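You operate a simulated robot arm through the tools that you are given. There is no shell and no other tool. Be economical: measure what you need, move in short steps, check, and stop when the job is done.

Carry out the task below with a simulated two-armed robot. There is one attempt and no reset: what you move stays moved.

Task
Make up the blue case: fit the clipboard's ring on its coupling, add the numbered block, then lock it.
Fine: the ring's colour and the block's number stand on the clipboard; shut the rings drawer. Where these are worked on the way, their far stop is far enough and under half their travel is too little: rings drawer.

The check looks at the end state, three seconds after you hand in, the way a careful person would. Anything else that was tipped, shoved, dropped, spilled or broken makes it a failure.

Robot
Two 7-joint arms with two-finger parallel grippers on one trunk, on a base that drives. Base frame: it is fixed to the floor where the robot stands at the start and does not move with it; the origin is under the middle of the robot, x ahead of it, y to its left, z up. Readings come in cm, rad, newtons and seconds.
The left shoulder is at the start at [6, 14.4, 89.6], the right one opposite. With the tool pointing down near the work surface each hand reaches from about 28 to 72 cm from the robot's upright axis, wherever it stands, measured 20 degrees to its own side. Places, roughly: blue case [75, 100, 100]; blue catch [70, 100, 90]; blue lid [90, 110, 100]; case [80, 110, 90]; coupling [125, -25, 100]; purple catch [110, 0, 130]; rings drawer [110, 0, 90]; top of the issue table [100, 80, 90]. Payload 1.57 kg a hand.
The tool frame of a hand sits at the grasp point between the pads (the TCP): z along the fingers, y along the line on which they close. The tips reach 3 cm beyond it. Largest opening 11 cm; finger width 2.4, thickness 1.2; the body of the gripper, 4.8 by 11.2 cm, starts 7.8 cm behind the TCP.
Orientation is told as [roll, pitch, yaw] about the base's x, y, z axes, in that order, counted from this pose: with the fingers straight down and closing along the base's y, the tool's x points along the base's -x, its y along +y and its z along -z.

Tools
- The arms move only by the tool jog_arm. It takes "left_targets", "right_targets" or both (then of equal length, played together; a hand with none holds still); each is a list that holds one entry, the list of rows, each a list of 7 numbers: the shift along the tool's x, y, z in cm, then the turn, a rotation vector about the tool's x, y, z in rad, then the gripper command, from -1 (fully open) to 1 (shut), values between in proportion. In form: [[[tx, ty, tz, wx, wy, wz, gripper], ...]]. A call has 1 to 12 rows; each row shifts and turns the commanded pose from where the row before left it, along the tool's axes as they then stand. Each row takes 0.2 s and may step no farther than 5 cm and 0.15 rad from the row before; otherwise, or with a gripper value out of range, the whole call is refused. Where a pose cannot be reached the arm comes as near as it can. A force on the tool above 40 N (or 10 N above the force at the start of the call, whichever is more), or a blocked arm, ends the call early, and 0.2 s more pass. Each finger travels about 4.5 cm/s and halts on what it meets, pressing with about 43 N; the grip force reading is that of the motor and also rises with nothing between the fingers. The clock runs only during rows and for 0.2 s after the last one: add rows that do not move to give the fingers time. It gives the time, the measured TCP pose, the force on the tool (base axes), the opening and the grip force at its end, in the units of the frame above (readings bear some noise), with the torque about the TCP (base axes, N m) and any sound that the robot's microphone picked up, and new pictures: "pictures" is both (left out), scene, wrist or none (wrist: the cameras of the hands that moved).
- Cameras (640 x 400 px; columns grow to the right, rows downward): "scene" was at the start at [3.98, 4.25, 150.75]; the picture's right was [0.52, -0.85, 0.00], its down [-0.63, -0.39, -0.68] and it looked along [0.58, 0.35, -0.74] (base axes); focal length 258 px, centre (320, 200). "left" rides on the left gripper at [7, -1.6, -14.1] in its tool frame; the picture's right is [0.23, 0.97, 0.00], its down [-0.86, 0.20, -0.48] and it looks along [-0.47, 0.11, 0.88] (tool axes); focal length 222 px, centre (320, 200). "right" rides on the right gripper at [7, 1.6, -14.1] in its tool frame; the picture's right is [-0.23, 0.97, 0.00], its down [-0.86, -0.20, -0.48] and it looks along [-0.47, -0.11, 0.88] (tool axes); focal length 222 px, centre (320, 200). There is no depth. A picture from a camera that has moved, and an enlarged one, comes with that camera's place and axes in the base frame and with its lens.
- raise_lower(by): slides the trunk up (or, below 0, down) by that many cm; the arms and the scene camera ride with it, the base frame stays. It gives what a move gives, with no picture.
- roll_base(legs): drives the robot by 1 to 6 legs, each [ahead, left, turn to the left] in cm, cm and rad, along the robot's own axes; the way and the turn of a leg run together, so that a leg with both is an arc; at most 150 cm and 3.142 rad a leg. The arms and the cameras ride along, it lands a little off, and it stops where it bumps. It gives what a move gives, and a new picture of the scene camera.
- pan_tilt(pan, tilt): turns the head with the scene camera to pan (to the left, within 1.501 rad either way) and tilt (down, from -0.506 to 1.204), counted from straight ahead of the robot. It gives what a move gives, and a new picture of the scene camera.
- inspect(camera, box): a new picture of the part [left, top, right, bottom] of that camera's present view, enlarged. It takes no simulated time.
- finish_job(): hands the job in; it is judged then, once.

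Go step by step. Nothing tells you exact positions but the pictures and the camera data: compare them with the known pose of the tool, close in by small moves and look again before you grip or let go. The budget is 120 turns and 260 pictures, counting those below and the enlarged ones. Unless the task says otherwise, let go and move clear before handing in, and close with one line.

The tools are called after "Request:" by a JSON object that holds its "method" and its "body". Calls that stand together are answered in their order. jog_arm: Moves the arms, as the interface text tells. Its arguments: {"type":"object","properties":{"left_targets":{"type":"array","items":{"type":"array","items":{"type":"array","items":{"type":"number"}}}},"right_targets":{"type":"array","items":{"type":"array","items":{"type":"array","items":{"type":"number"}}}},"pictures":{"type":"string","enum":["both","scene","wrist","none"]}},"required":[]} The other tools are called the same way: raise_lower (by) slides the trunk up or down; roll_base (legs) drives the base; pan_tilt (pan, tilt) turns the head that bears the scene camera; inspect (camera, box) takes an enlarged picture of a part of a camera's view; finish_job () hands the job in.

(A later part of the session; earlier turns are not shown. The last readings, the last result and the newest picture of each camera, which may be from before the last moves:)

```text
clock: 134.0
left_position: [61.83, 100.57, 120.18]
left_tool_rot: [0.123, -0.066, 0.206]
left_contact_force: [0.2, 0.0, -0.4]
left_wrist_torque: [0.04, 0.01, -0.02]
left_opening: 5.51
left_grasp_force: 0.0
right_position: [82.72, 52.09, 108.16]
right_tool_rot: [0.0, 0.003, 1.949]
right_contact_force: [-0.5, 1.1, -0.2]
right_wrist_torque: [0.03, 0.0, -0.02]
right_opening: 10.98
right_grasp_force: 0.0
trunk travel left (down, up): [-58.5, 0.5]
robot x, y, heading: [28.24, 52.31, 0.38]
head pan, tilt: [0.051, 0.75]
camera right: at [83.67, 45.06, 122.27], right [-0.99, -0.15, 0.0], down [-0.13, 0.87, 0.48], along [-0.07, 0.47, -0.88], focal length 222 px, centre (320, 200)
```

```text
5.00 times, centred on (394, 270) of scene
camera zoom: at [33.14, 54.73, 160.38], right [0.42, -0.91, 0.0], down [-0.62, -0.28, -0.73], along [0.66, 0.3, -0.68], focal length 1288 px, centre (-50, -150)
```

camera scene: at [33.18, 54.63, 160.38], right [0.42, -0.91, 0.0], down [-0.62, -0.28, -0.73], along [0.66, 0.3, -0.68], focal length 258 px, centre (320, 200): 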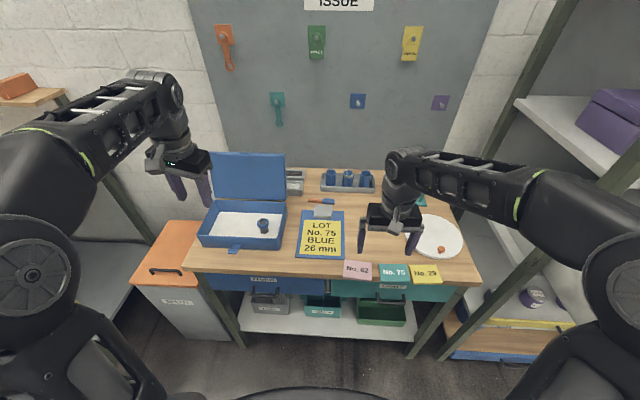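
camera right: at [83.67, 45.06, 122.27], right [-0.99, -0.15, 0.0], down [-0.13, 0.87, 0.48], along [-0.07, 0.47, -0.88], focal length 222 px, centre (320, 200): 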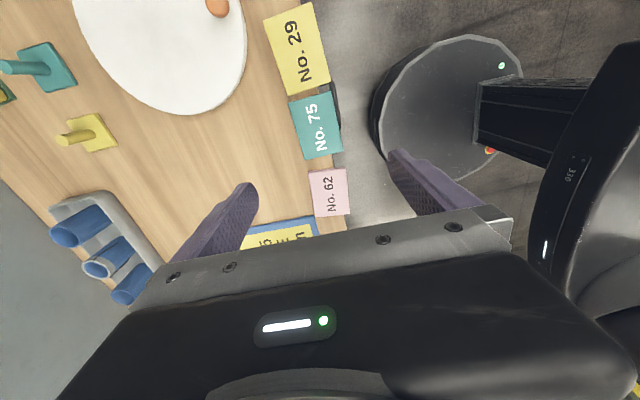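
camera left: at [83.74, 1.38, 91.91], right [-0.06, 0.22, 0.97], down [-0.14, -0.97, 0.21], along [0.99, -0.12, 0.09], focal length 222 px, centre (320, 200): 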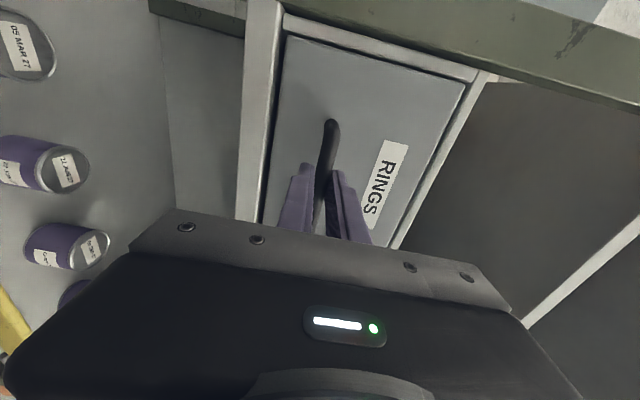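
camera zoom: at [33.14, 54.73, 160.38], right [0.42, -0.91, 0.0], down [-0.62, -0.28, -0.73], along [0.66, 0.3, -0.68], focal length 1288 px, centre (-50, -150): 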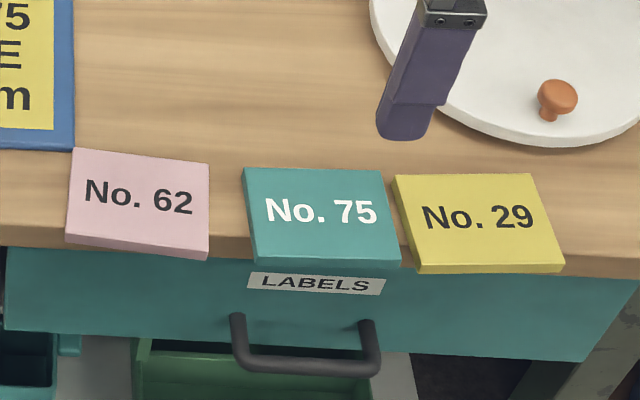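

No. 75 is at about [83.5, 51.3], top z ≈ 86.5, ~10.6×7 cm. I'll center over it and descend in stages.

Request:
{"method": "jog_arm", "body": {"right_targets": [[[1.05, -0.5, 2, 0, 0, 0, -0.75], [0, 0, 4, 0, 0, 0, -0.75], [0, 0, 4, 0, 0, 0, -0.75], [0, 0, 4, 0, 0, 0, -0.75], [0, 0, 0, 0, 0, 0, -0.75]]], "pictures": "wrist"}}

Request:
{"method": "inspect", "body": {"camera": "scene", "box": [330, 230, 458, 310]}}

```text
clock: 135.2
left_position: [61.79, 100.66, 120.24]
left_tool_rot: [0.12, -0.066, 0.206]
left_contact_force: [-0.5, 0.4, -0.2]
left_wrist_torque: [0.01, -0.04, -0.01]
left_opening: 5.5
left_grasp_force: 0.1
right_position: [83.57, 51.32, 93.92]
right_tool_rot: [-0.001, 0.003, 1.944]
right_contact_force: [0.5, -1.0, 0.7]
right_wrist_torque: [-0.02, -0.03, 0.05]
right_opening: 9.65
right_grasp_force: 0.0
trunk travel left (down, up): [-58.5, 0.5]
robot x, y, heading: [28.27, 52.38, 0.377]
head pan, tilt: [0.051, 0.75]
camera right: at [84.43, 44.3, 108.11], right [-0.99, -0.14, 0.0], down [-0.13, 0.87, 0.48], along [-0.07, 0.47, -0.88], focal length 222 px, centre (320, 200)
```

right: 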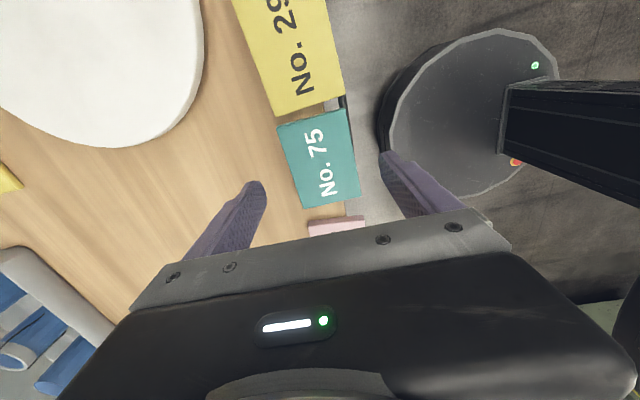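

```text
5.00 times, centred on (394, 270) of scene
camera zoom: at [33.1, 54.72, 160.38], right [0.42, -0.91, 0.0], down [-0.62, -0.28, -0.73], along [0.67, 0.3, -0.68], focal length 1288 px, centre (-50, -150)
```

zoom: 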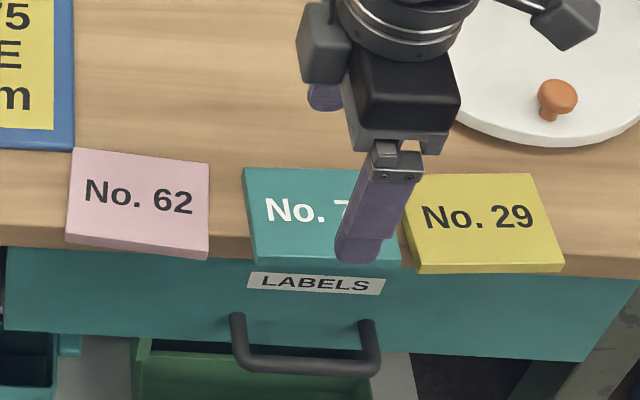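

Refined: block top z ≈ 84.7. Descend 5.5 more and check.

Request:
{"method": "jog_arm", "body": {"right_targets": [[[-0.2, 0, 2.5, 0, 0, 0, -0.75], [0, 0, 2, 0, 0, 0, -0.75], [0, 0, 1, 0, 0, 0, -0.75], [0, 0, 0, 0, 0, 0, -0.75]]], "pictures": "wrist"}}

Request:
{"method": "inspect", "body": {"camera": "scene", "box": [330, 230, 458, 310]}}

```text
clock: 136.2
left_position: [61.46, 100.6, 120.27]
left_tool_rot: [0.123, -0.069, 0.207]
left_contact_force: [0.6, 0.3, 0.0]
left_wrist_torque: [0.04, 0.05, -0.02]
left_opening: 5.51
left_grasp_force: 0.0
right_position: [83.57, 51.48, 88.88]
right_tool_rot: [-0.009, 0.002, 1.944]
right_contact_force: [0.6, -6.0, 40.1]
right_wrist_torque: [0.71, -1.75, 0.06]
right_opening: 9.47
right_grasp_force: 0.1
trunk travel left (down, up): [-58.5, 0.5]
robot x, y, heading: [28.75, 52.4, 0.377]
head pan, tilt: [0.051, 0.75]
camera right: at [84.36, 44.49, 103.1], right [-0.99, -0.14, -0.01], down [-0.13, 0.87, 0.48], along [-0.06, 0.48, -0.88], focal length 222 px, centre (320, 200)
```

right: 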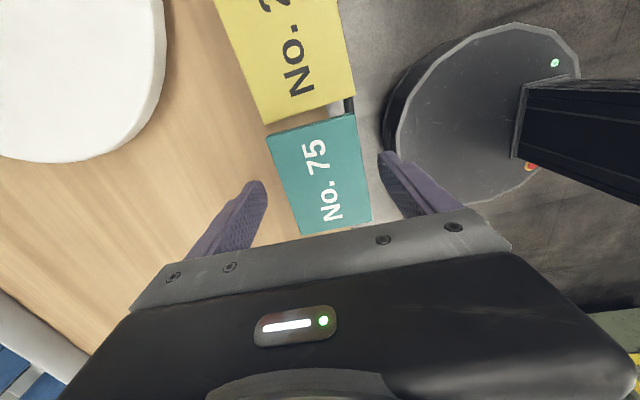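

```text
5.00 times, centred on (394, 270) of scene
camera zoom: at [32.74, 54.64, 160.46], right [0.42, -0.91, 0.0], down [-0.62, -0.28, -0.73], along [0.67, 0.3, -0.68], focal length 1288 px, centre (-50, -150)
```

zoom: 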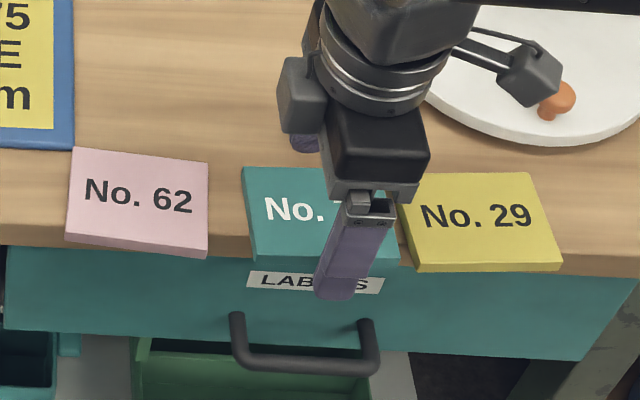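

The far finger touched the table top (z ≈ 85.8). Raise 0.5 and close on the block.

Request:
{"method": "jog_arm", "body": {"right_targets": [[[0, 0, -0.55, 0, 0, 0, -0.75], [0, 0, 0, 0, 0, 0, -0.4], [0, 0, 0, 0, 0, 0, -0.2], [0, 0, 0, 0, 0, 0, 0.4], [0, 0, 0, 0, 0, 0, 0.4], [0, 0, 0, 0, 0, 0, 0.4]]], "pictures": "wrist"}}

Request:
{"method": "inspect", "body": {"camera": "scene", "box": [330, 230, 458, 310]}}

```text
clock: 137.6
left_position: [61.62, 100.62, 120.12]
left_tool_rot: [0.123, -0.066, 0.206]
left_contact_force: [0.2, 0.4, -0.4]
left_wrist_torque: [0.0, -0.02, 0.01]
left_opening: 5.51
left_grasp_force: 0.1
right_position: [83.54, 51.5, 88.95]
right_tool_rot: [0.003, 0.002, 1.943]
right_contact_force: [0.7, 0.9, 1.9]
right_wrist_torque: [0.12, -0.08, 0.0]
right_opening: 6.41
right_grasp_force: 32.3
trunk travel left (down, up): [-58.5, 0.5]
robot x, y, heading: [27.9, 52.1, 0.379]
head pan, tilt: [0.051, 0.75]
camera right: at [84.38, 44.49, 103.2], right [-0.99, -0.14, 0.0], down [-0.13, 0.87, 0.48], along [-0.07, 0.47, -0.88], focal length 222 px, centre (320, 200)
```

right: 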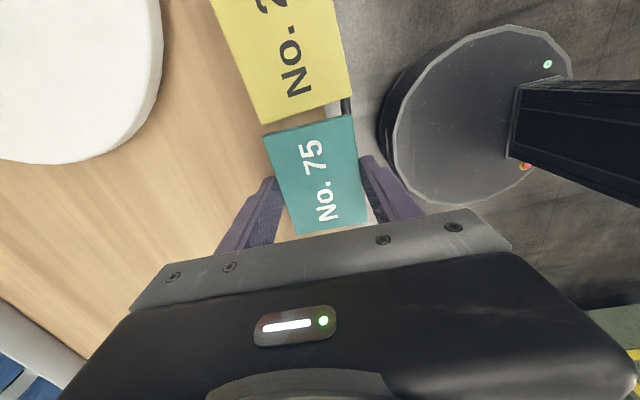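

```text
5.00 times, centred on (394, 270) of scene
camera zoom: at [33.14, 54.74, 160.37], right [0.42, -0.91, 0.0], down [-0.62, -0.28, -0.73], along [0.66, 0.3, -0.68], focal length 1288 px, centre (-50, -150)
```

zoom: 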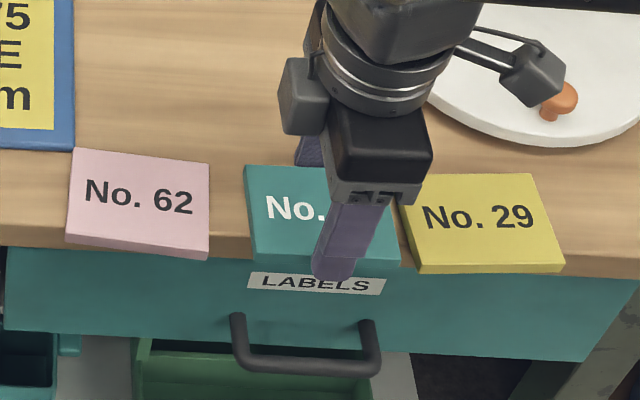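

Gripped at 6.4 cm. Lift and check.

Request:
{"method": "jog_arm", "body": {"right_targets": [[[0, 0, 0, 0, 0, 0, 0.4], [0, 0, -1, 0, 0, 0, 0.4], [0, 0, -2, 0, 0, 0, 0.4], [0, 0, -4, 0, 0, 0, 0.4], [0, 0, -4, 0, 0, 0, 0.4], [0, 0, -4, 0, 0, 0, 0.4], [0, 0, -4, 0, 0, 0, 0.4]]], "pictures": "both"}}

```text
clock: 139.2
left_position: [61.53, 100.43, 120.13]
left_tool_rot: [0.122, -0.066, 0.206]
left_contact_force: [-0.7, 0.5, -0.5]
left_wrist_torque: [-0.01, -0.02, -0.03]
left_opening: 5.48
left_grasp_force: 0.0
right_position: [83.23, 51.48, 107.94]
right_tool_rot: [0.0, 0.002, 1.944]
right_contact_force: [0.2, 0.9, -0.9]
right_wrist_torque: [0.0, -0.03, 0.0]
right_opening: 6.39
right_grasp_force: 42.7
trunk travel left (down, up): [-58.5, 0.5]
robot x, y, heading: [28.08, 52.03, 0.377]
head pan, tilt: [0.051, 0.75]
camera scene: at [33.1, 54.71, 160.37], right [0.42, -0.91, 0.0], down [-0.62, -0.28, -0.73], along [0.67, 0.3, -0.68], focal length 258 px, centre (320, 200)
camera right: at [84.24, 44.49, 122.15], right [-0.99, -0.14, 0.0], down [-0.13, 0.87, 0.48], along [-0.07, 0.47, -0.88], focal length 222 px, centre (320, 200)
```

scene: 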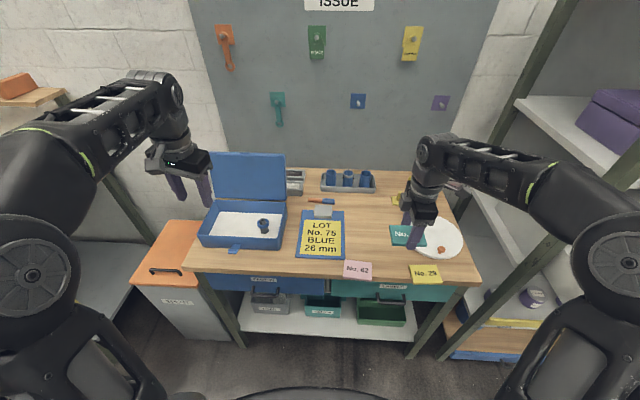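
right: 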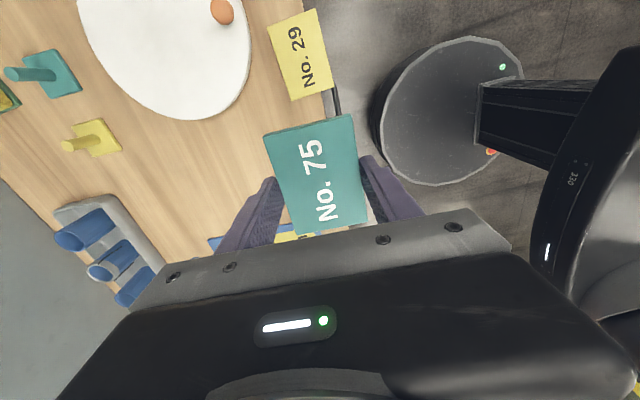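

The block is held. Drive left 55 and ahead 11 so it can be lowered into the left part of the case.

Request:
{"method": "roll_base", "body": {"legs": [[0, 55, 0], [11, 0, 0]]}}

Request:
{"method": "inspect", "body": {"camera": "scene", "box": [280, 140, 440, 240]}}

```text
clock: 143.1
left_position: [51.45, 155.33, 120.16]
left_tool_rot: [0.121, -0.065, 0.21]
left_contact_force: [1.2, 0.6, 0.0]
left_wrist_torque: [0.03, 0.04, 0.01]
left_opening: 5.5
left_grasp_force: 0.0
right_position: [73.39, 106.29, 107.89]
right_tool_rot: [0.003, 0.004, 1.949]
right_contact_force: [-0.2, -0.5, -0.4]
right_wrist_torque: [-0.02, 0.03, 0.01]
right_opening: 6.38
right_grasp_force: 42.7
trunk travel left (down, up): [-58.5, 0.5]
robot x, y, heading: [18.09, 106.84, 0.381]
head pan, tilt: [0.051, 0.75]
camera scene: at [23.23, 109.25, 160.37], right [0.42, -0.91, 0.0], down [-0.62, -0.29, -0.73], along [0.66, 0.31, -0.68], focal length 258 px, centre (320, 200)
```

scene: 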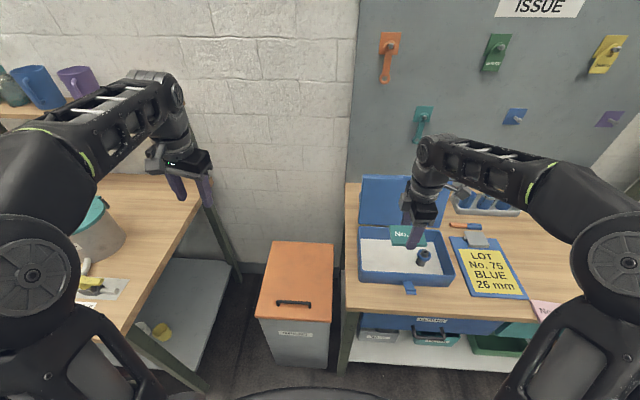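

```text
4.00 times, centred on (360, 190) of scene
camera zoom: at [23.23, 109.25, 160.37], right [0.42, -0.91, 0.0], down [-0.62, -0.29, -0.73], along [0.66, 0.31, -0.68], focal length 1030 px, centre (160, 240)
```

zoom: 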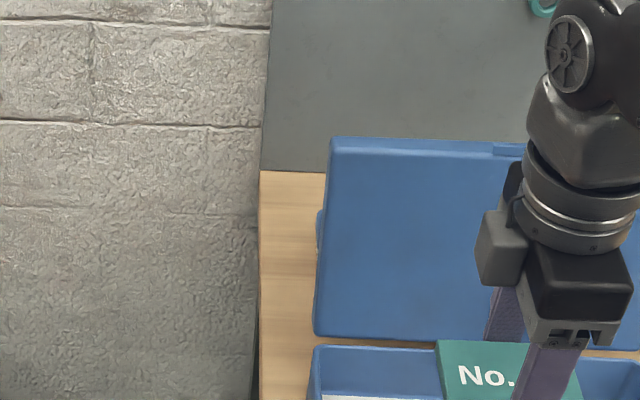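

Now move over the target (8 cm deeper, 1 left) and lower partway.

Request:
{"method": "jog_arm", "body": {"right_targets": [[[-0.4, -3, 0, 0, 0, 0, 0.4], [-0.4, -3, 0, 0, 0, 0, 0.4], [-0.3, -2, 0, 0, 0, 0, 0.4], [0, 0, 3, 0, 0, 0, 0.4], [0, 0, 3, 0, 0, 0, 0.4], [0, 0, 3, 0, 0, 0, 0.4], [0, 0, 0, 0, 0, 0, 0.4]]], "pictures": "wrist"}}

Request:
{"method": "inspect", "body": {"camera": "scene", "box": [340, 190, 468, 270]}}

```text
clock: 144.7
left_position: [51.34, 155.11, 120.17]
left_tool_rot: [0.121, -0.067, 0.21]
left_contact_force: [-0.6, 0.5, 0.2]
left_wrist_torque: [-0.02, -0.03, -0.01]
left_opening: 5.51
left_grasp_force: 0.1
right_position: [80.35, 110.18, 98.88]
right_tool_rot: [0.0, 0.002, 1.948]
right_contact_force: [-0.5, -0.5, -1.0]
right_wrist_torque: [0.03, -0.02, -0.01]
right_opening: 6.39
right_grasp_force: 43.5
trunk travel left (down, up): [-58.5, 0.5]
robot x, y, heading: [18.07, 106.88, 0.386]
head pan, tilt: [0.051, 0.75]
camera right: at [81.21, 103.27, 113.06], right [-0.99, -0.15, 0.0], down [-0.13, 0.87, 0.48], along [-0.07, 0.47, -0.88], focal length 222 px, centre (320, 200)
```

right: 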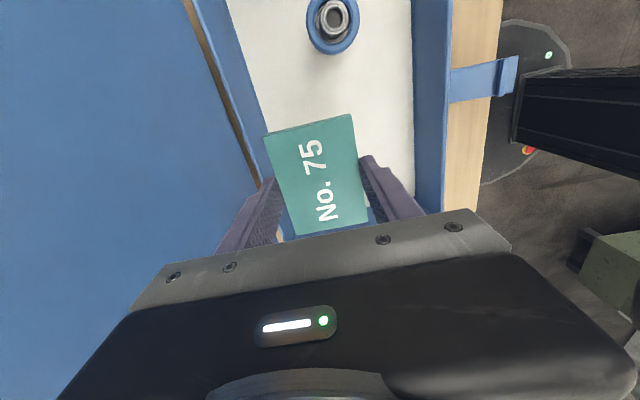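

```text
5.00 times, centred on (404, 230) of scene
camera zoom: at [23.03, 109.19, 160.38], right [0.42, -0.91, 0.0], down [-0.62, -0.29, -0.73], along [0.66, 0.31, -0.68], focal length 1288 px, centre (-100, 50)
```

zoom: 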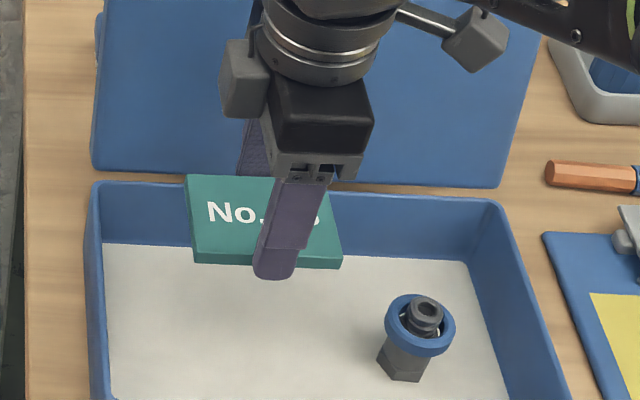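

The front wall hides part of the floor in the scene view; the wrist view shows the floor's middle about 2 cm nearer. I'll shift 1.8 toward the front and lower to near the floor.

Request:
{"method": "jog_arm", "body": {"right_targets": [[[0, 1.8, 1, 0, 0, 0, 0.4], [0, 0, 3, 0, 0, 0, 0.4], [0, 0, 3, 0, 0, 0, 0.4], [0, 0, 0, 0, 0, 0, 0.4]]], "pictures": "wrist"}}

Request:
{"method": "inspect", "body": {"camera": "scene", "box": [340, 190, 468, 270]}}

```text
clock: 145.7
left_position: [51.45, 155.16, 120.04]
left_tool_rot: [0.121, -0.067, 0.211]
left_contact_force: [0.3, 0.2, 0.4]
left_wrist_torque: [0.01, -0.02, 0.01]
left_opening: 5.49
left_grasp_force: 0.0
right_position: [78.78, 109.51, 91.85]
right_tool_rot: [-0.001, 0.001, 1.949]
right_contact_force: [0.0, 0.1, 0.1]
right_wrist_torque: [0.01, -0.02, -0.02]
right_opening: 6.39
right_grasp_force: 43.1
trunk travel left (down, up): [-58.5, 0.5]
robot x, y, heading: [18.56, 106.2, 0.38]
head pan, tilt: [0.051, 0.75]
camera right: at [79.64, 102.53, 106.0], right [-0.99, -0.15, 0.0], down [-0.13, 0.87, 0.48], along [-0.07, 0.47, -0.88], focal length 222 px, centre (320, 200)
```

right: 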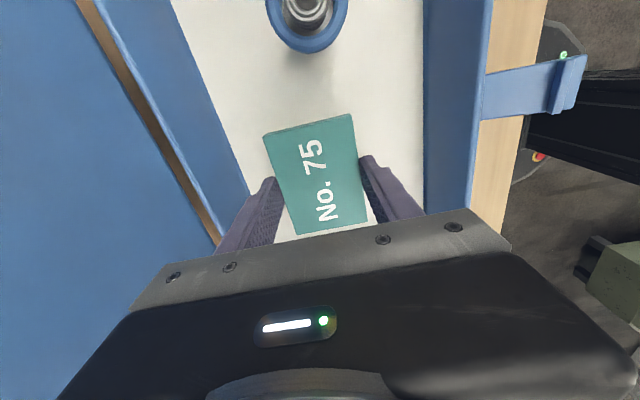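

```text
5.00 times, centred on (404, 230) of scene
camera zoom: at [23.05, 109.2, 160.38], right [0.42, -0.91, 0.0], down [-0.62, -0.29, -0.73], along [0.66, 0.31, -0.68], focal length 1288 px, centre (-100, 50)
```

zoom: 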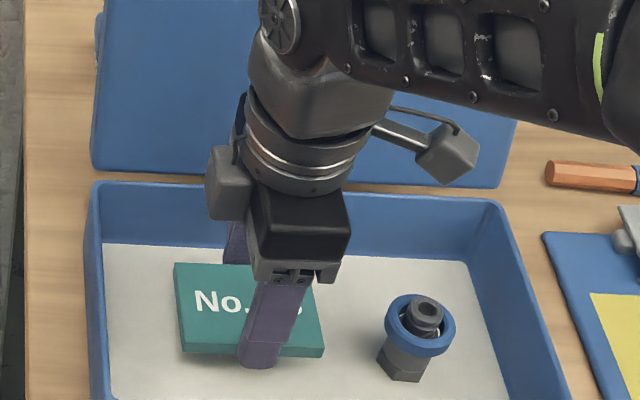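

Well placed. Lower to contact and release.

Request:
{"method": "jog_arm", "body": {"right_targets": [[[0, 0, 1, 0, 0, 0, 0.4], [0, 0, 0.4, 0, 0, 0, 0.4], [0, 0, 0.3, 0, 0, 0, 0.4], [0, 0, 0, 0, 0, 0, 0.4]]], "pictures": "none"}}

```text
clock: 146.7
left_position: [51.28, 155.19, 120.12]
left_tool_rot: [0.121, -0.066, 0.212]
left_contact_force: [-0.5, 0.3, 0.0]
left_wrist_torque: [0.04, 0.0, 0.01]
left_opening: 5.51
left_grasp_force: 0.0
right_position: [78.66, 109.55, 90.21]
right_tool_rot: [-0.002, 0.004, 1.949]
right_contact_force: [0.7, 0.9, -1.1]
right_wrist_torque: [0.01, 0.0, 0.01]
right_opening: 6.39
right_grasp_force: 42.9
trunk travel left (down, up): [-58.5, 0.5]
robot x, y, heading: [18.39, 106.59, 0.384]
head pan, tilt: [0.051, 0.75]
```

Request:
{"method": "jog_arm", "body": {"right_targets": [[[0, 0, 0.25, 0, 0, 0, 0.4], [0, 0, 0.2, 0, 0, 0, 0.4], [0, 0, 0, 0, 0, 0, 0.4], [0, 0, 0, 0, 0, 0, -0.22], [0, 0, 0, 0, 0, 0, -0.28], [0, 0, 0, 0, 0, 0, -0.28]]], "pictures": "wrist"}}

```text
clock: 148.1
left_position: [51.23, 155.24, 120.09]
left_tool_rot: [0.122, -0.066, 0.211]
left_contact_force: [-0.3, 0.2, -0.2]
left_wrist_torque: [0.01, 0.02, -0.04]
left_opening: 5.5
left_grasp_force: 0.0
right_position: [78.7, 109.59, 89.78]
right_tool_rot: [-0.001, 0.001, 1.95]
right_contact_force: [0.5, 0.2, 0.1]
right_wrist_torque: [0.01, 0.0, -0.01]
right_opening: 7.06
right_grasp_force: 0.2
trunk travel left (down, up): [-58.5, 0.5]
robot x, y, heading: [18.0, 106.68, 0.38]
head pan, tilt: [0.051, 0.75]
camera right: at [79.63, 102.53, 103.9], right [-0.99, -0.15, 0.0], down [-0.13, 0.87, 0.48], along [-0.07, 0.47, -0.88], focal length 222 px, centre (320, 200)
```

right: 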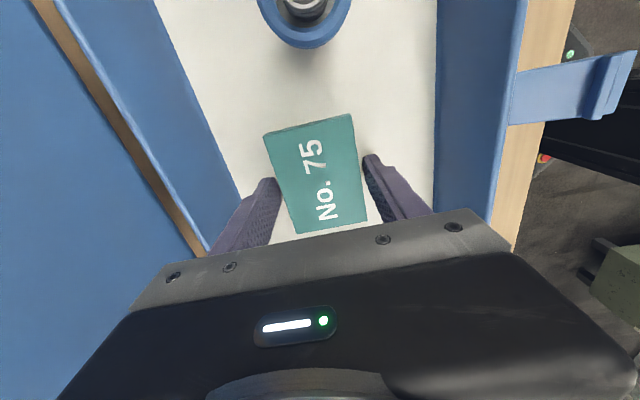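

The block is released flat in the case. I'll retract the right hand up and back, then look at lid and catch geometry.

Request:
{"method": "jog_arm", "body": {"right_targets": [[[0, 0, -2, 0, 0, 0, -0.28], [0, 0, -4, 0, 0, 0, -0.28], [0, 0, -4, 0, 0, 0, -0.28], [0, 0, -4, 0, 0, 0, -0.28], [0, 0, -4, 0, 0, 0, -0.28], [0, 4, 0, 0, 0, 0, -0.28], [0, 4, 0, 0, 0, 0, 0], [0, 4, 0, 0, 0, 0, 0], [0, 4, 0, 0, 0, 0, 0.5], [0, 4, 0, 0, 0, 0, 1]]], "pictures": "none"}}

Request:
{"method": "roll_base", "body": {"legs": [[0, -26, 0]]}}

Request:
{"method": "inspect", "body": {"camera": "scene", "box": [220, 130, 380, 230]}}

```text
clock: 150.3
left_position: [51.17, 155.11, 120.15]
left_tool_rot: [0.122, -0.067, 0.212]
left_contact_force: [0.2, -0.4, -0.1]
left_wrist_torque: [0.01, -0.03, -0.03]
left_opening: 5.53
left_grasp_force: 0.1
right_position: [59.9, 102.1, 107.7]
right_tool_rot: [0.002, 0.0, 1.948]
right_contact_force: [-0.4, -0.6, -0.2]
right_wrist_torque: [0.03, -0.03, -0.03]
right_opening: 0.47
right_grasp_force: 0.0
trunk travel left (down, up): [-58.5, 0.5]
robot x, y, heading: [17.99, 106.88, 0.381]
head pan, tilt: [0.051, 0.75]
```

```text
clock: 152.2
left_position: [61.47, 130.71, 120.21]
left_tool_rot: [0.123, -0.065, 0.201]
left_contact_force: [1.2, 0.2, 2.1]
left_wrist_torque: [0.05, 0.01, -0.01]
left_opening: 5.49
left_grasp_force: 0.1
right_position: [69.59, 77.63, 107.89]
right_tool_rot: [0.0, -0.001, 1.939]
right_contact_force: [0.0, 1.3, 0.6]
right_wrist_torque: [0.04, 0.04, 0.01]
right_opening: 0.02
right_grasp_force: 21.2
trunk travel left (down, up): [-58.5, 0.5]
robot x, y, heading: [27.47, 82.72, 0.374]
head pan, tilt: [0.051, 0.75]
camera scene: at [32.7, 84.92, 160.38], right [0.41, -0.91, 0.0], down [-0.62, -0.28, -0.73], along [0.67, 0.3, -0.68], focal length 258 px, centre (320, 200)
```

scene: 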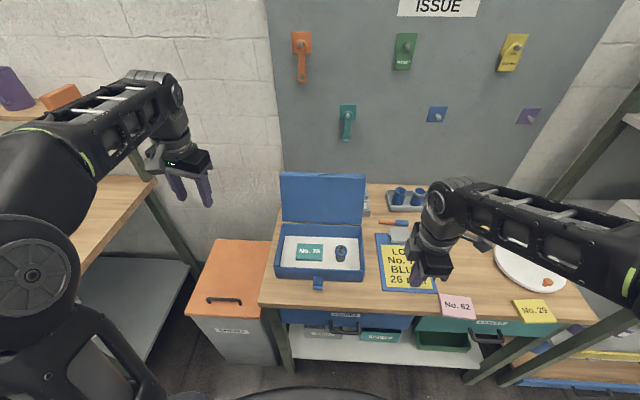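

```text
4.00 times, centred on (300, 180) of scene
camera zoom: at [32.7, 84.92, 160.38], right [0.41, -0.91, 0.0], down [-0.62, -0.28, -0.73], along [0.67, 0.3, -0.68], focal length 1030 px, centre (400, 280)
```

zoom: 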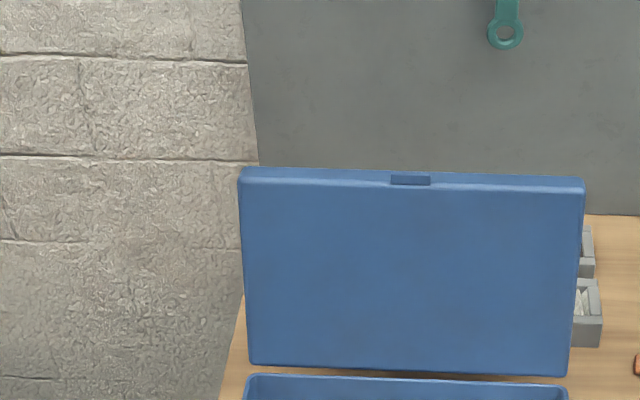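

The lid leans back ~18° (top edge at n≈128.6, z≈109.7). I'll use the right hand tilted forward, fingers straddling the lid's top edge, to bring it forward. First reposition the base.

Request:
{"method": "roll_base", "body": {"legs": [[0, 21, 0], [3, 0, 0]]}}

Request:
{"method": "jog_arm", "body": {"right_targets": [[[0, 0, -2, 0.12, 0, 0, 0.5], [0, 0, -2, 0.12, 0, 0, 0], [0, 0, -2, 0.12, 0, 0, -0.5], [0, 0, -2, 0.12, 0, 0, -0.8], [0, 0, 0, 0, 0, 0, -0.8], [0, 0, 0, 0, 0, 0, -0.8]]], "pictures": "both"}}

```text
clock: 154.2
left_position: [56.59, 151.74, 120.1]
left_tool_rot: [0.122, -0.064, 0.202]
left_contact_force: [0.5, 0.3, -0.9]
left_wrist_torque: [-0.02, 0.04, 0.02]
left_opening: 5.5
left_grasp_force: 0.1
right_position: [64.6, 98.59, 107.87]
right_tool_rot: [0.002, 0.002, 1.941]
right_contact_force: [0.2, -0.3, -0.4]
right_wrist_torque: [-0.04, 0.06, 0.0]
right_opening: 0.0
right_grasp_force: 21.3
trunk travel left (down, up): [-58.5, 0.5]
robot x, y, heading: [22.73, 103.64, 0.378]
head pan, tilt: [0.051, 0.75]
camera scene: at [27.84, 106.05, 160.37], right [0.41, -0.91, 0.0], down [-0.62, -0.28, -0.73], along [0.67, 0.3, -0.68], focal length 258 px, centre (320, 200)
```

scene: 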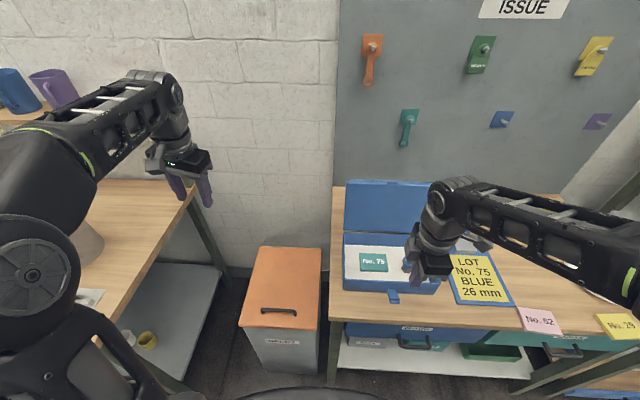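

```text
clock: 155.6
left_position: [56.32, 151.67, 120.08]
left_tool_rot: [0.121, -0.066, 0.201]
left_contact_force: [-0.3, -0.9, -0.7]
left_wrist_torque: [-0.01, -0.03, 0.0]
left_opening: 5.49
left_grasp_force: 0.1
right_position: [63.22, 97.95, 115.6]
right_tool_rot: [-0.482, 0.001, 1.942]
right_contact_force: [-0.2, 0.5, -0.6]
right_wrist_torque: [0.02, -0.01, -0.02]
right_opening: 9.92
right_grasp_force: 0.0
trunk travel left (down, up): [-58.5, 0.5]
robot x, y, heading: [22.64, 103.55, 0.377]
head pan, tilt: [0.051, 0.75]
camera scene: at [27.59, 105.91, 160.38], right [0.41, -0.91, 0.0], down [-0.62, -0.28, -0.73], along [0.67, 0.3, -0.68], focal length 258 px, centre (320, 200)
camera right: at [58.14, 88.6, 127.52], right [-0.89, -0.1, -0.45], down [-0.35, 0.78, 0.52], along [0.3, 0.61, -0.73], focal length 222 px, centre (320, 200)
```

scene: 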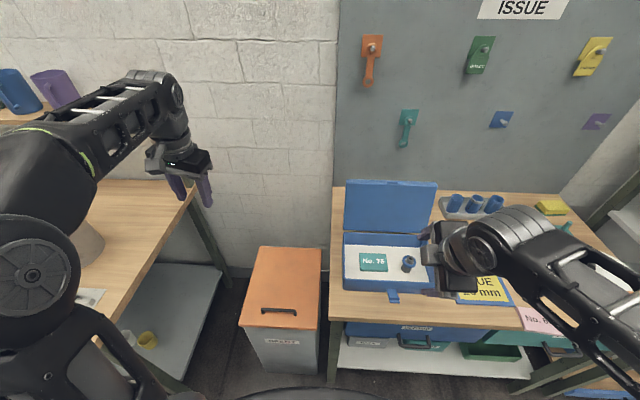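
right: 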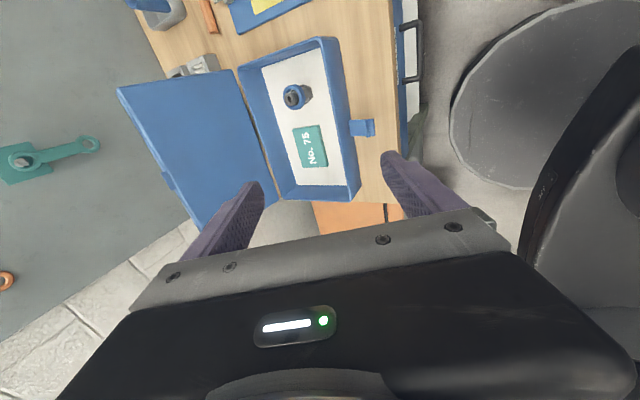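

The tilt works. Raise, then carry the hand forward to just over the lid's top edge.

Request:
{"method": "jog_arm", "body": {"right_targets": [[[0, -0.92, -1.77, 0, 0, 0, -1], [0, -4.2, 2.18, 0, 0, 0, -1], [0, -4.2, 2.18, 0, 0, 0, -1], [0, -4.2, 2.18, 0, 0, 0, -1], [0, -4.2, 2.18, 0, 0, 0, -1], [0, -4.2, 2.18, 0, 0, 0, -1], [0, -4.2, 2.18, 0, 0, 0, -1], [0, -3, 1.56, 0, 0, 0, -1], [0, 0, 0, 0, 0, 0, -1]]], "pictures": "both"}}

```text
clock: 157.6
left_position: [56.39, 151.53, 120.14]
left_tool_rot: [0.121, -0.065, 0.201]
left_contact_force: [-0.8, -0.2, 0.5]
left_wrist_torque: [0.02, -0.01, 0.01]
left_opening: 5.49
left_grasp_force: 0.1
right_position: [92.73, 109.63, 117.63]
right_tool_rot: [-0.479, 0.003, 1.939]
right_contact_force: [-0.8, -0.3, 0.7]
right_wrist_torque: [0.0, -0.04, -0.03]
right_opening: 10.99
right_grasp_force: 0.2
trunk travel left (down, up): [-58.5, 0.5]
robot x, y, heading: [22.57, 103.37, 0.373]
head pan, tilt: [0.051, 0.75]
camera scene: at [27.57, 105.91, 160.38], right [0.41, -0.91, 0.0], down [-0.62, -0.28, -0.73], along [0.67, 0.3, -0.68], focal length 258 px, centre (320, 200)
camera right: at [87.69, 100.17, 129.53], right [-0.89, -0.1, -0.45], down [-0.35, 0.78, 0.52], along [0.3, 0.61, -0.73], focal length 222 px, centre (320, 200)
```

scene: 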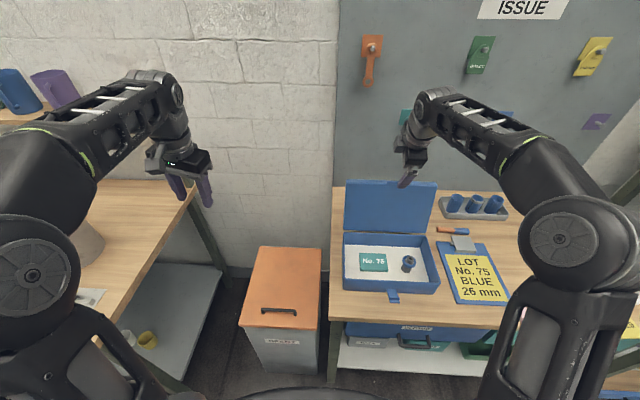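
right: 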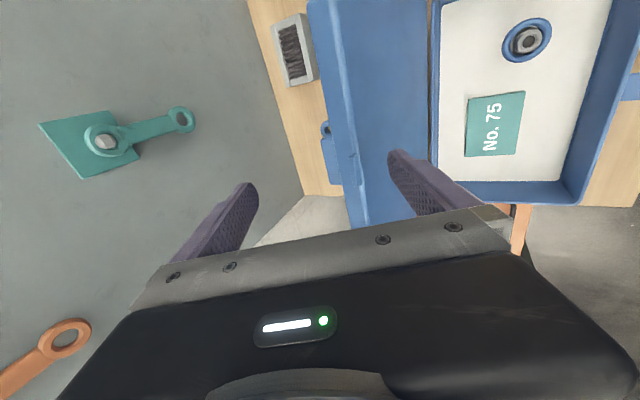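

The lid's top rim lies between the open fingers. Descend 9 cm around it.

Request:
{"method": "jog_arm", "body": {"right_targets": [[[0, 1.03, 2.84, 0, 0, 0, -1], [0, 1.03, 2.84, 0, 0, 0, -1], [0, 1.03, 2.84, 0, 0, 0, -1], [0, 0, 0, 0, 0, 0, -1]]], "pictures": "wrist"}}

Request:
{"method": "inspect", "body": {"camera": "scene", "box": [320, 120, 480, 220]}}

```text
clock: 158.6
left_position: [56.46, 151.61, 120.19]
left_tool_rot: [0.122, -0.067, 0.2]
left_contact_force: [0.1, 0.0, 0.2]
left_wrist_torque: [0.03, 0.0, 0.01]
left_opening: 5.51
left_grasp_force: 0.1
right_position: [94.03, 110.03, 108.67]
right_tool_rot: [-0.479, 0.002, 1.939]
right_contact_force: [-2.1, -2.4, 1.7]
right_wrist_torque: [-0.04, 0.19, 0.0]
right_opening: 10.99
right_grasp_force: 0.0
trunk travel left (down, up): [-58.5, 0.5]
robot x, y, heading: [22.48, 103.53, 0.37]
head pan, tilt: [0.051, 0.75]
camera right: at [88.95, 100.72, 120.49], right [-0.89, -0.1, -0.45], down [-0.35, 0.78, 0.52], along [0.3, 0.61, -0.73], focal length 222 px, centre (320, 200)
```

right: 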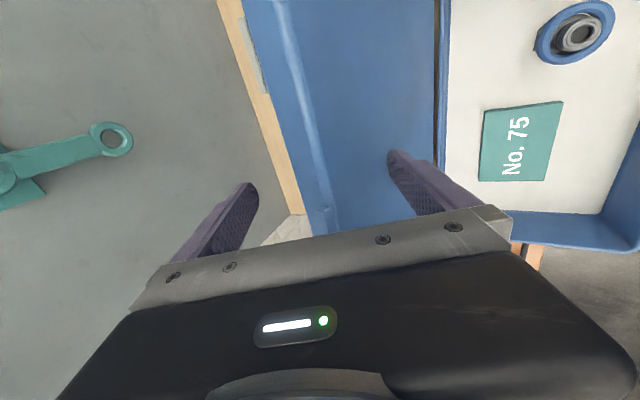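

```text
4.00 times, centred on (400, 170) of scene
camera zoom: at [27.61, 105.94, 160.38], right [0.41, -0.91, 0.0], down [-0.62, -0.28, -0.73], along [0.67, 0.3, -0.68], focal length 1030 px, centre (0, 320)
```

zoom: 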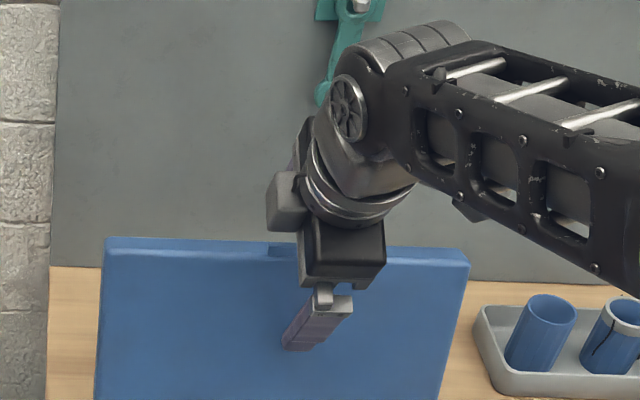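

Near finger just touches the lid face. Shift slightly nearer while lowering 2 more, so the far finger hooks deeper behind.

Request:
{"method": "jog_arm", "body": {"right_targets": [[[0, 0.95, 0.6, 0, 0, 0, -1], [0, 0.9, 0.7, 0, 0, 0, -1], [0, 0.9, 0.7, 0, 0, 0, -1], [0, 0, 0, 0, 0, 0, -1]]], "pictures": "wrist"}}

```text
clock: 159.6
left_position: [56.5, 151.73, 120.15]
left_tool_rot: [0.122, -0.067, 0.2]
left_contact_force: [-1.3, 0.1, 0.5]
left_wrist_torque: [-0.01, -0.04, 0.02]
left_opening: 5.52
left_grasp_force: 0.1
right_position: [92.69, 109.43, 105.66]
right_tool_rot: [-0.48, 0.001, 1.939]
right_contact_force: [0.8, 0.5, -0.1]
right_wrist_torque: [-0.01, -0.01, 0.02]
right_opening: 10.99
right_grasp_force: 0.1
trunk travel left (down, up): [-58.5, 0.5]
robot x, y, heading: [22.88, 103.73, 0.371]
head pan, tilt: [0.051, 0.75]
camera right: at [87.52, 100.11, 117.43], right [-0.89, -0.1, -0.45], down [-0.35, 0.78, 0.52], along [0.3, 0.61, -0.73], focal length 222 px, centre (320, 200)
```

right: 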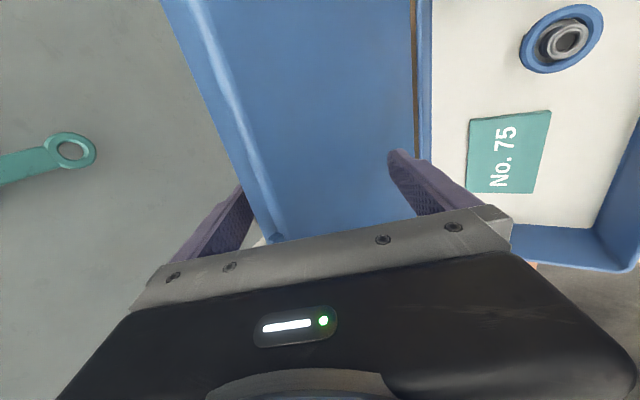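

Far finger is behind the lid. Pull toward the robot in small steps.

Request:
{"method": "jog_arm", "body": {"right_targets": [[[0, 1.77, -0.92, 0, 0, 0, -1], [0, 1.77, -0.92, 0, 0, 0, -1], [0, 1.77, -0.92, 0, 0, 0, -1], [0, 1.77, -0.92, 0, 0, 0, -1], [0, 0, 0, 0, 0, 0, -1]]], "pictures": "both"}}

```text
clock: 160.8
left_position: [56.12, 151.62, 120.21]
left_tool_rot: [0.122, -0.068, 0.199]
left_contact_force: [0.1, -0.2, 0.7]
left_wrist_torque: [0.01, 0.03, -0.02]
left_opening: 5.51
left_grasp_force: 0.1
right_position: [85.19, 106.64, 106.19]
right_tool_rot: [-0.492, 0.001, 1.941]
right_contact_force: [5.8, 1.3, 30.4]
right_wrist_torque: [0.59, -1.57, 0.05]
right_opening: 10.99
right_grasp_force: 0.1
trunk travel left (down, up): [-58.5, 0.5]
robot x, y, heading: [22.25, 103.38, 0.375]
head pan, tilt: [0.051, 0.75]
camera scene: at [27.38, 105.94, 160.41], right [0.41, -0.91, 0.0], down [-0.62, -0.28, -0.73], along [0.67, 0.3, -0.68], focal length 258 px, centre (320, 200)
camera right: at [80.0, 97.27, 117.84], right [-0.88, -0.1, -0.46], down [-0.36, 0.78, 0.52], along [0.31, 0.62, -0.72], focal length 222 px, centre (320, 200)
```

scene: 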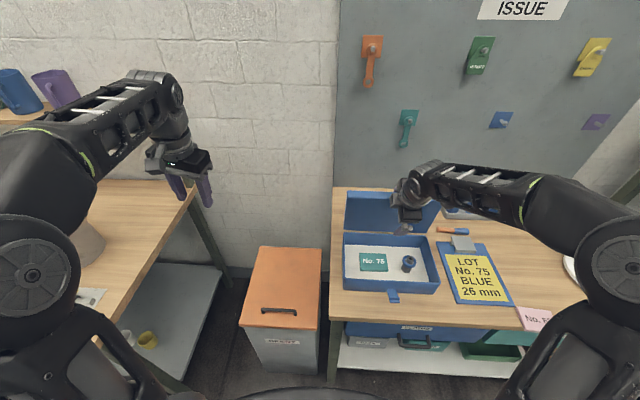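
right: 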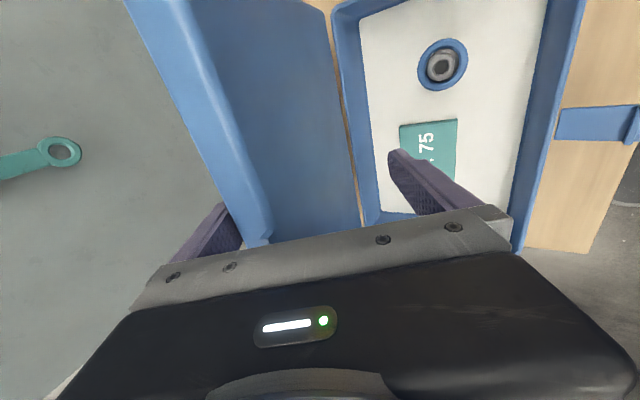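

The lid is about upright; its edge presses up on the palm. Raise 2 cm and continue pulling.

Request:
{"method": "jog_arm", "body": {"right_targets": [[[0, -0.46, -0.9, 0, 0, 0, -1], [0, -0.46, -0.9, 0, 0, 0, -1], [0, 1.33, -0.69, 0, 0, 0, -1], [0, 1.33, -0.69, 0, 0, 0, -1], [0, 0, 0, 0, 0, 0, -1]]], "pictures": "wrist"}}

Request:
{"method": "inspect", "body": {"camera": "scene", "box": [320, 150, 480, 250]}}

```text
clock: 162.0
left_position: [56.38, 151.83, 120.09]
left_tool_rot: [0.122, -0.067, 0.2]
left_contact_force: [-0.9, -0.2, 0.4]
left_wrist_torque: [-0.03, 0.03, 0.02]
left_opening: 5.51
left_grasp_force: 0.0
right_position: [82.34, 105.53, 107.41]
right_tool_rot: [-0.479, 0.0, 1.941]
right_contact_force: [0.3, -0.7, -0.4]
right_wrist_torque: [-0.04, 0.02, -0.02]
right_opening: 11.01
right_grasp_force: 0.1
trunk travel left (down, up): [-58.5, 0.5]
robot x, y, heading: [22.79, 103.61, 0.379]
head pan, tilt: [0.051, 0.75]
camera right: at [77.22, 96.14, 119.32], right [-0.89, -0.1, -0.45], down [-0.35, 0.78, 0.52], along [0.3, 0.61, -0.73], focal length 222 px, centre (320, 200)
```

right: 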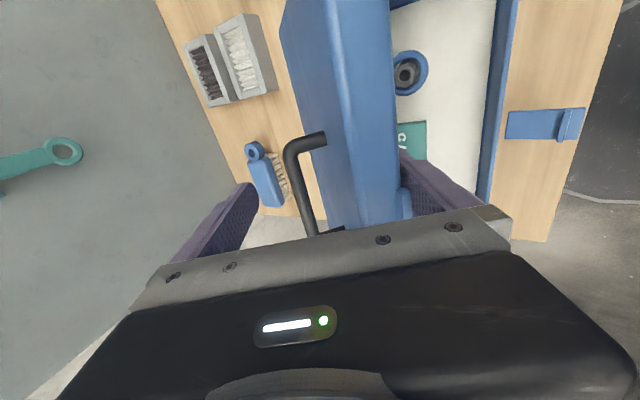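

```text
4.00 times, centred on (400, 200) of scene
camera zoom: at [27.64, 105.95, 160.37], right [0.41, -0.91, 0.0], down [-0.62, -0.28, -0.73], along [0.67, 0.3, -0.68], focal length 1030 px, centre (0, 200)
```

zoom: 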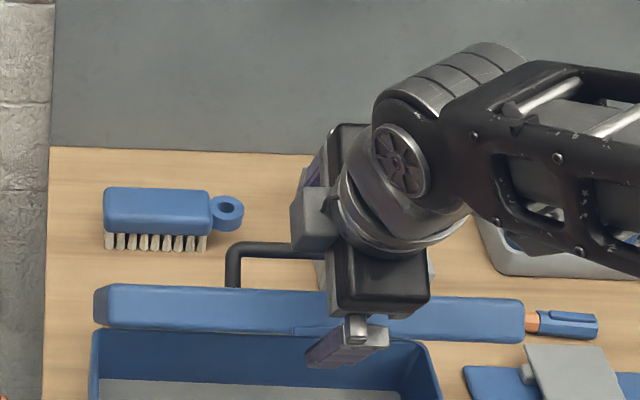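

The lid has come past vertical and rests on my near finger at ~45°. I'll ease it down toward closed by moving out and down.

Request:
{"method": "jog_arm", "body": {"right_targets": [[[0, 1.36, 0.24, 0, 0, 0, -1], [0, 1.36, 0.24, 0, 0, 0, -1], [0, 1.36, 0.24, 0, 0, 0, -1], [0, 1.36, 0.24, 0, 0, 0, -1], [0, 1.36, 0.24, 0, 0, 0, -1], [0, 0, 0, 0, 0, 0, -1]]], "pictures": "wrist"}}

Request:
{"method": "inspect", "body": {"camera": "scene", "box": [320, 180, 480, 280]}}

```text
clock: 163.4
left_position: [56.37, 151.73, 120.1]
left_tool_rot: [0.121, -0.066, 0.202]
left_contact_force: [0.8, -0.7, -0.6]
left_wrist_torque: [0.0, -0.03, -0.02]
left_opening: 5.47
left_grasp_force: 0.0
right_position: [77.11, 103.38, 103.33]
right_tool_rot: [-0.481, 0.003, 1.939]
right_contact_force: [0.0, -0.7, -0.5]
right_wrist_torque: [-0.03, -0.01, 0.02]
right_opening: 10.99
right_grasp_force: 0.1
trunk travel left (down, up): [-58.5, 0.5]
robot x, y, heading: [22.7, 103.46, 0.379]
head pan, tilt: [0.051, 0.75]
camera right: at [72.17, 94.04, 115.19], right [-0.89, -0.1, -0.45], down [-0.35, 0.78, 0.52], along [0.3, 0.61, -0.73], focal length 222 px, centre (320, 200)
```

right: 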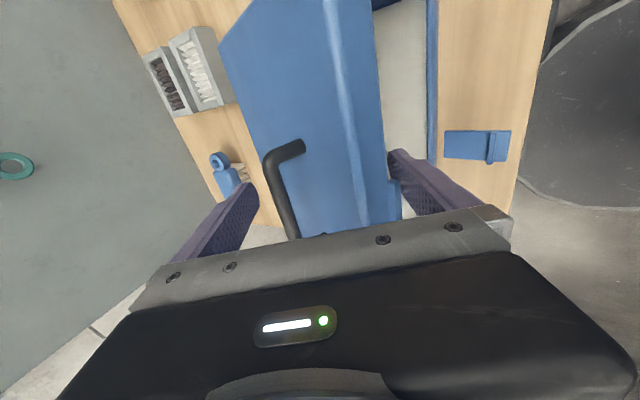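

```text
4.00 times, centred on (400, 230) of scene
camera zoom: at [27.62, 105.93, 160.38], right [0.41, -0.91, 0.0], down [-0.62, -0.28, -0.73], along [0.67, 0.3, -0.68], focal length 1030 px, centre (0, 80)
```

zoom: 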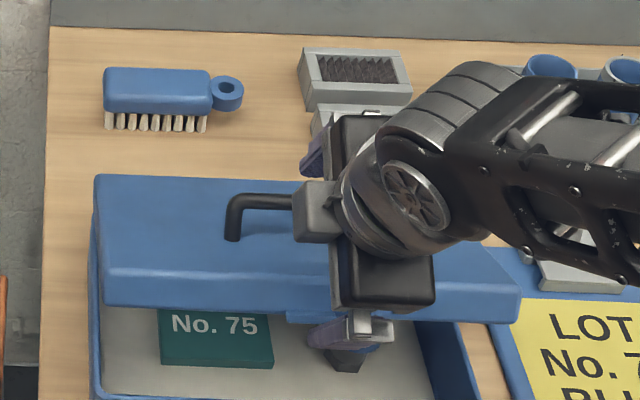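

The lid rests near its edge on the finger. I'll lower a bit more while pulling out, letting it drop the last bit.

Request:
{"method": "jog_arm", "body": {"right_targets": [[[0, 1.3, 0.7, 0, 0, 0, -1], [0, 1.3, 0.7, 0, 0, 0, -1], [0, 1.77, -0.92, 0, 0, 0, -1], [0, 1.77, -0.92, 0, 0, 0, -1], [0, 1.77, -0.92, 0, 0, 0, -1], [0, 0, 0, 0, 0, 0, -1]]], "pictures": "wrist"}}

Request:
{"method": "inspect", "body": {"camera": "scene", "box": [320, 180, 480, 280]}}

```text
clock: 164.8
left_position: [56.36, 151.81, 120.11]
left_tool_rot: [0.122, -0.063, 0.2]
left_contact_force: [0.1, -0.6, -0.1]
left_wrist_torque: [0.0, 0.01, 0.04]
left_opening: 5.51
left_grasp_force: 0.1
right_position: [70.15, 100.81, 100.98]
right_tool_rot: [-0.478, 0.003, 1.94]
right_contact_force: [0.2, 0.6, 0.0]
right_wrist_torque: [-0.03, 0.01, 0.01]
right_opening: 11.02
right_grasp_force: 0.0
trunk travel left (down, up): [-58.5, 0.5]
robot x, y, heading: [22.78, 103.49, 0.37]
head pan, tilt: [0.051, 0.75]
camera right: at [65.18, 91.45, 112.81], right [-0.89, -0.1, -0.45], down [-0.35, 0.78, 0.52], along [0.3, 0.61, -0.73], focal length 222 px, centre (320, 200)
```

right: 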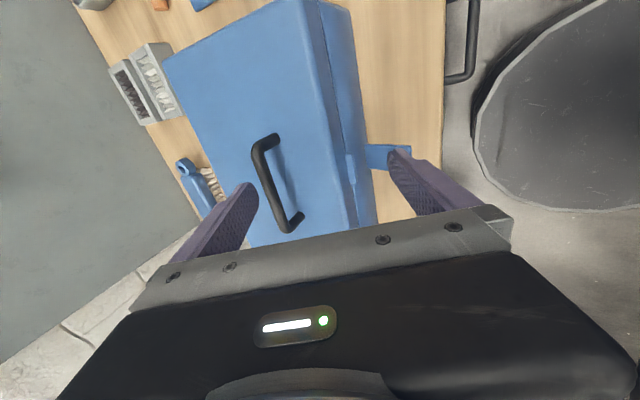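

```text
4.00 times, centred on (400, 230) of scene
camera zoom: at [27.68, 105.96, 160.37], right [0.41, -0.91, 0.0], down [-0.62, -0.28, -0.73], along [0.67, 0.3, -0.68], focal length 1030 px, centre (0, 80)
```

zoom: 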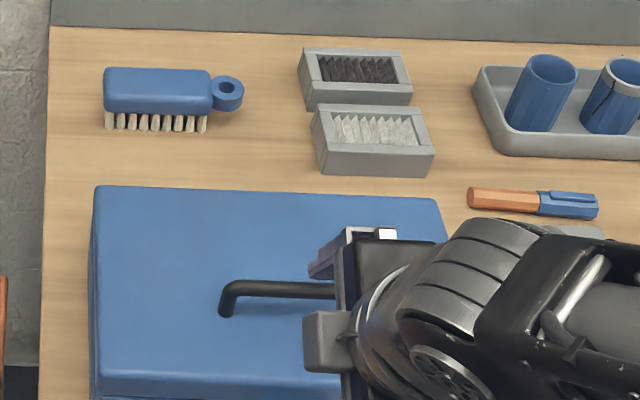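

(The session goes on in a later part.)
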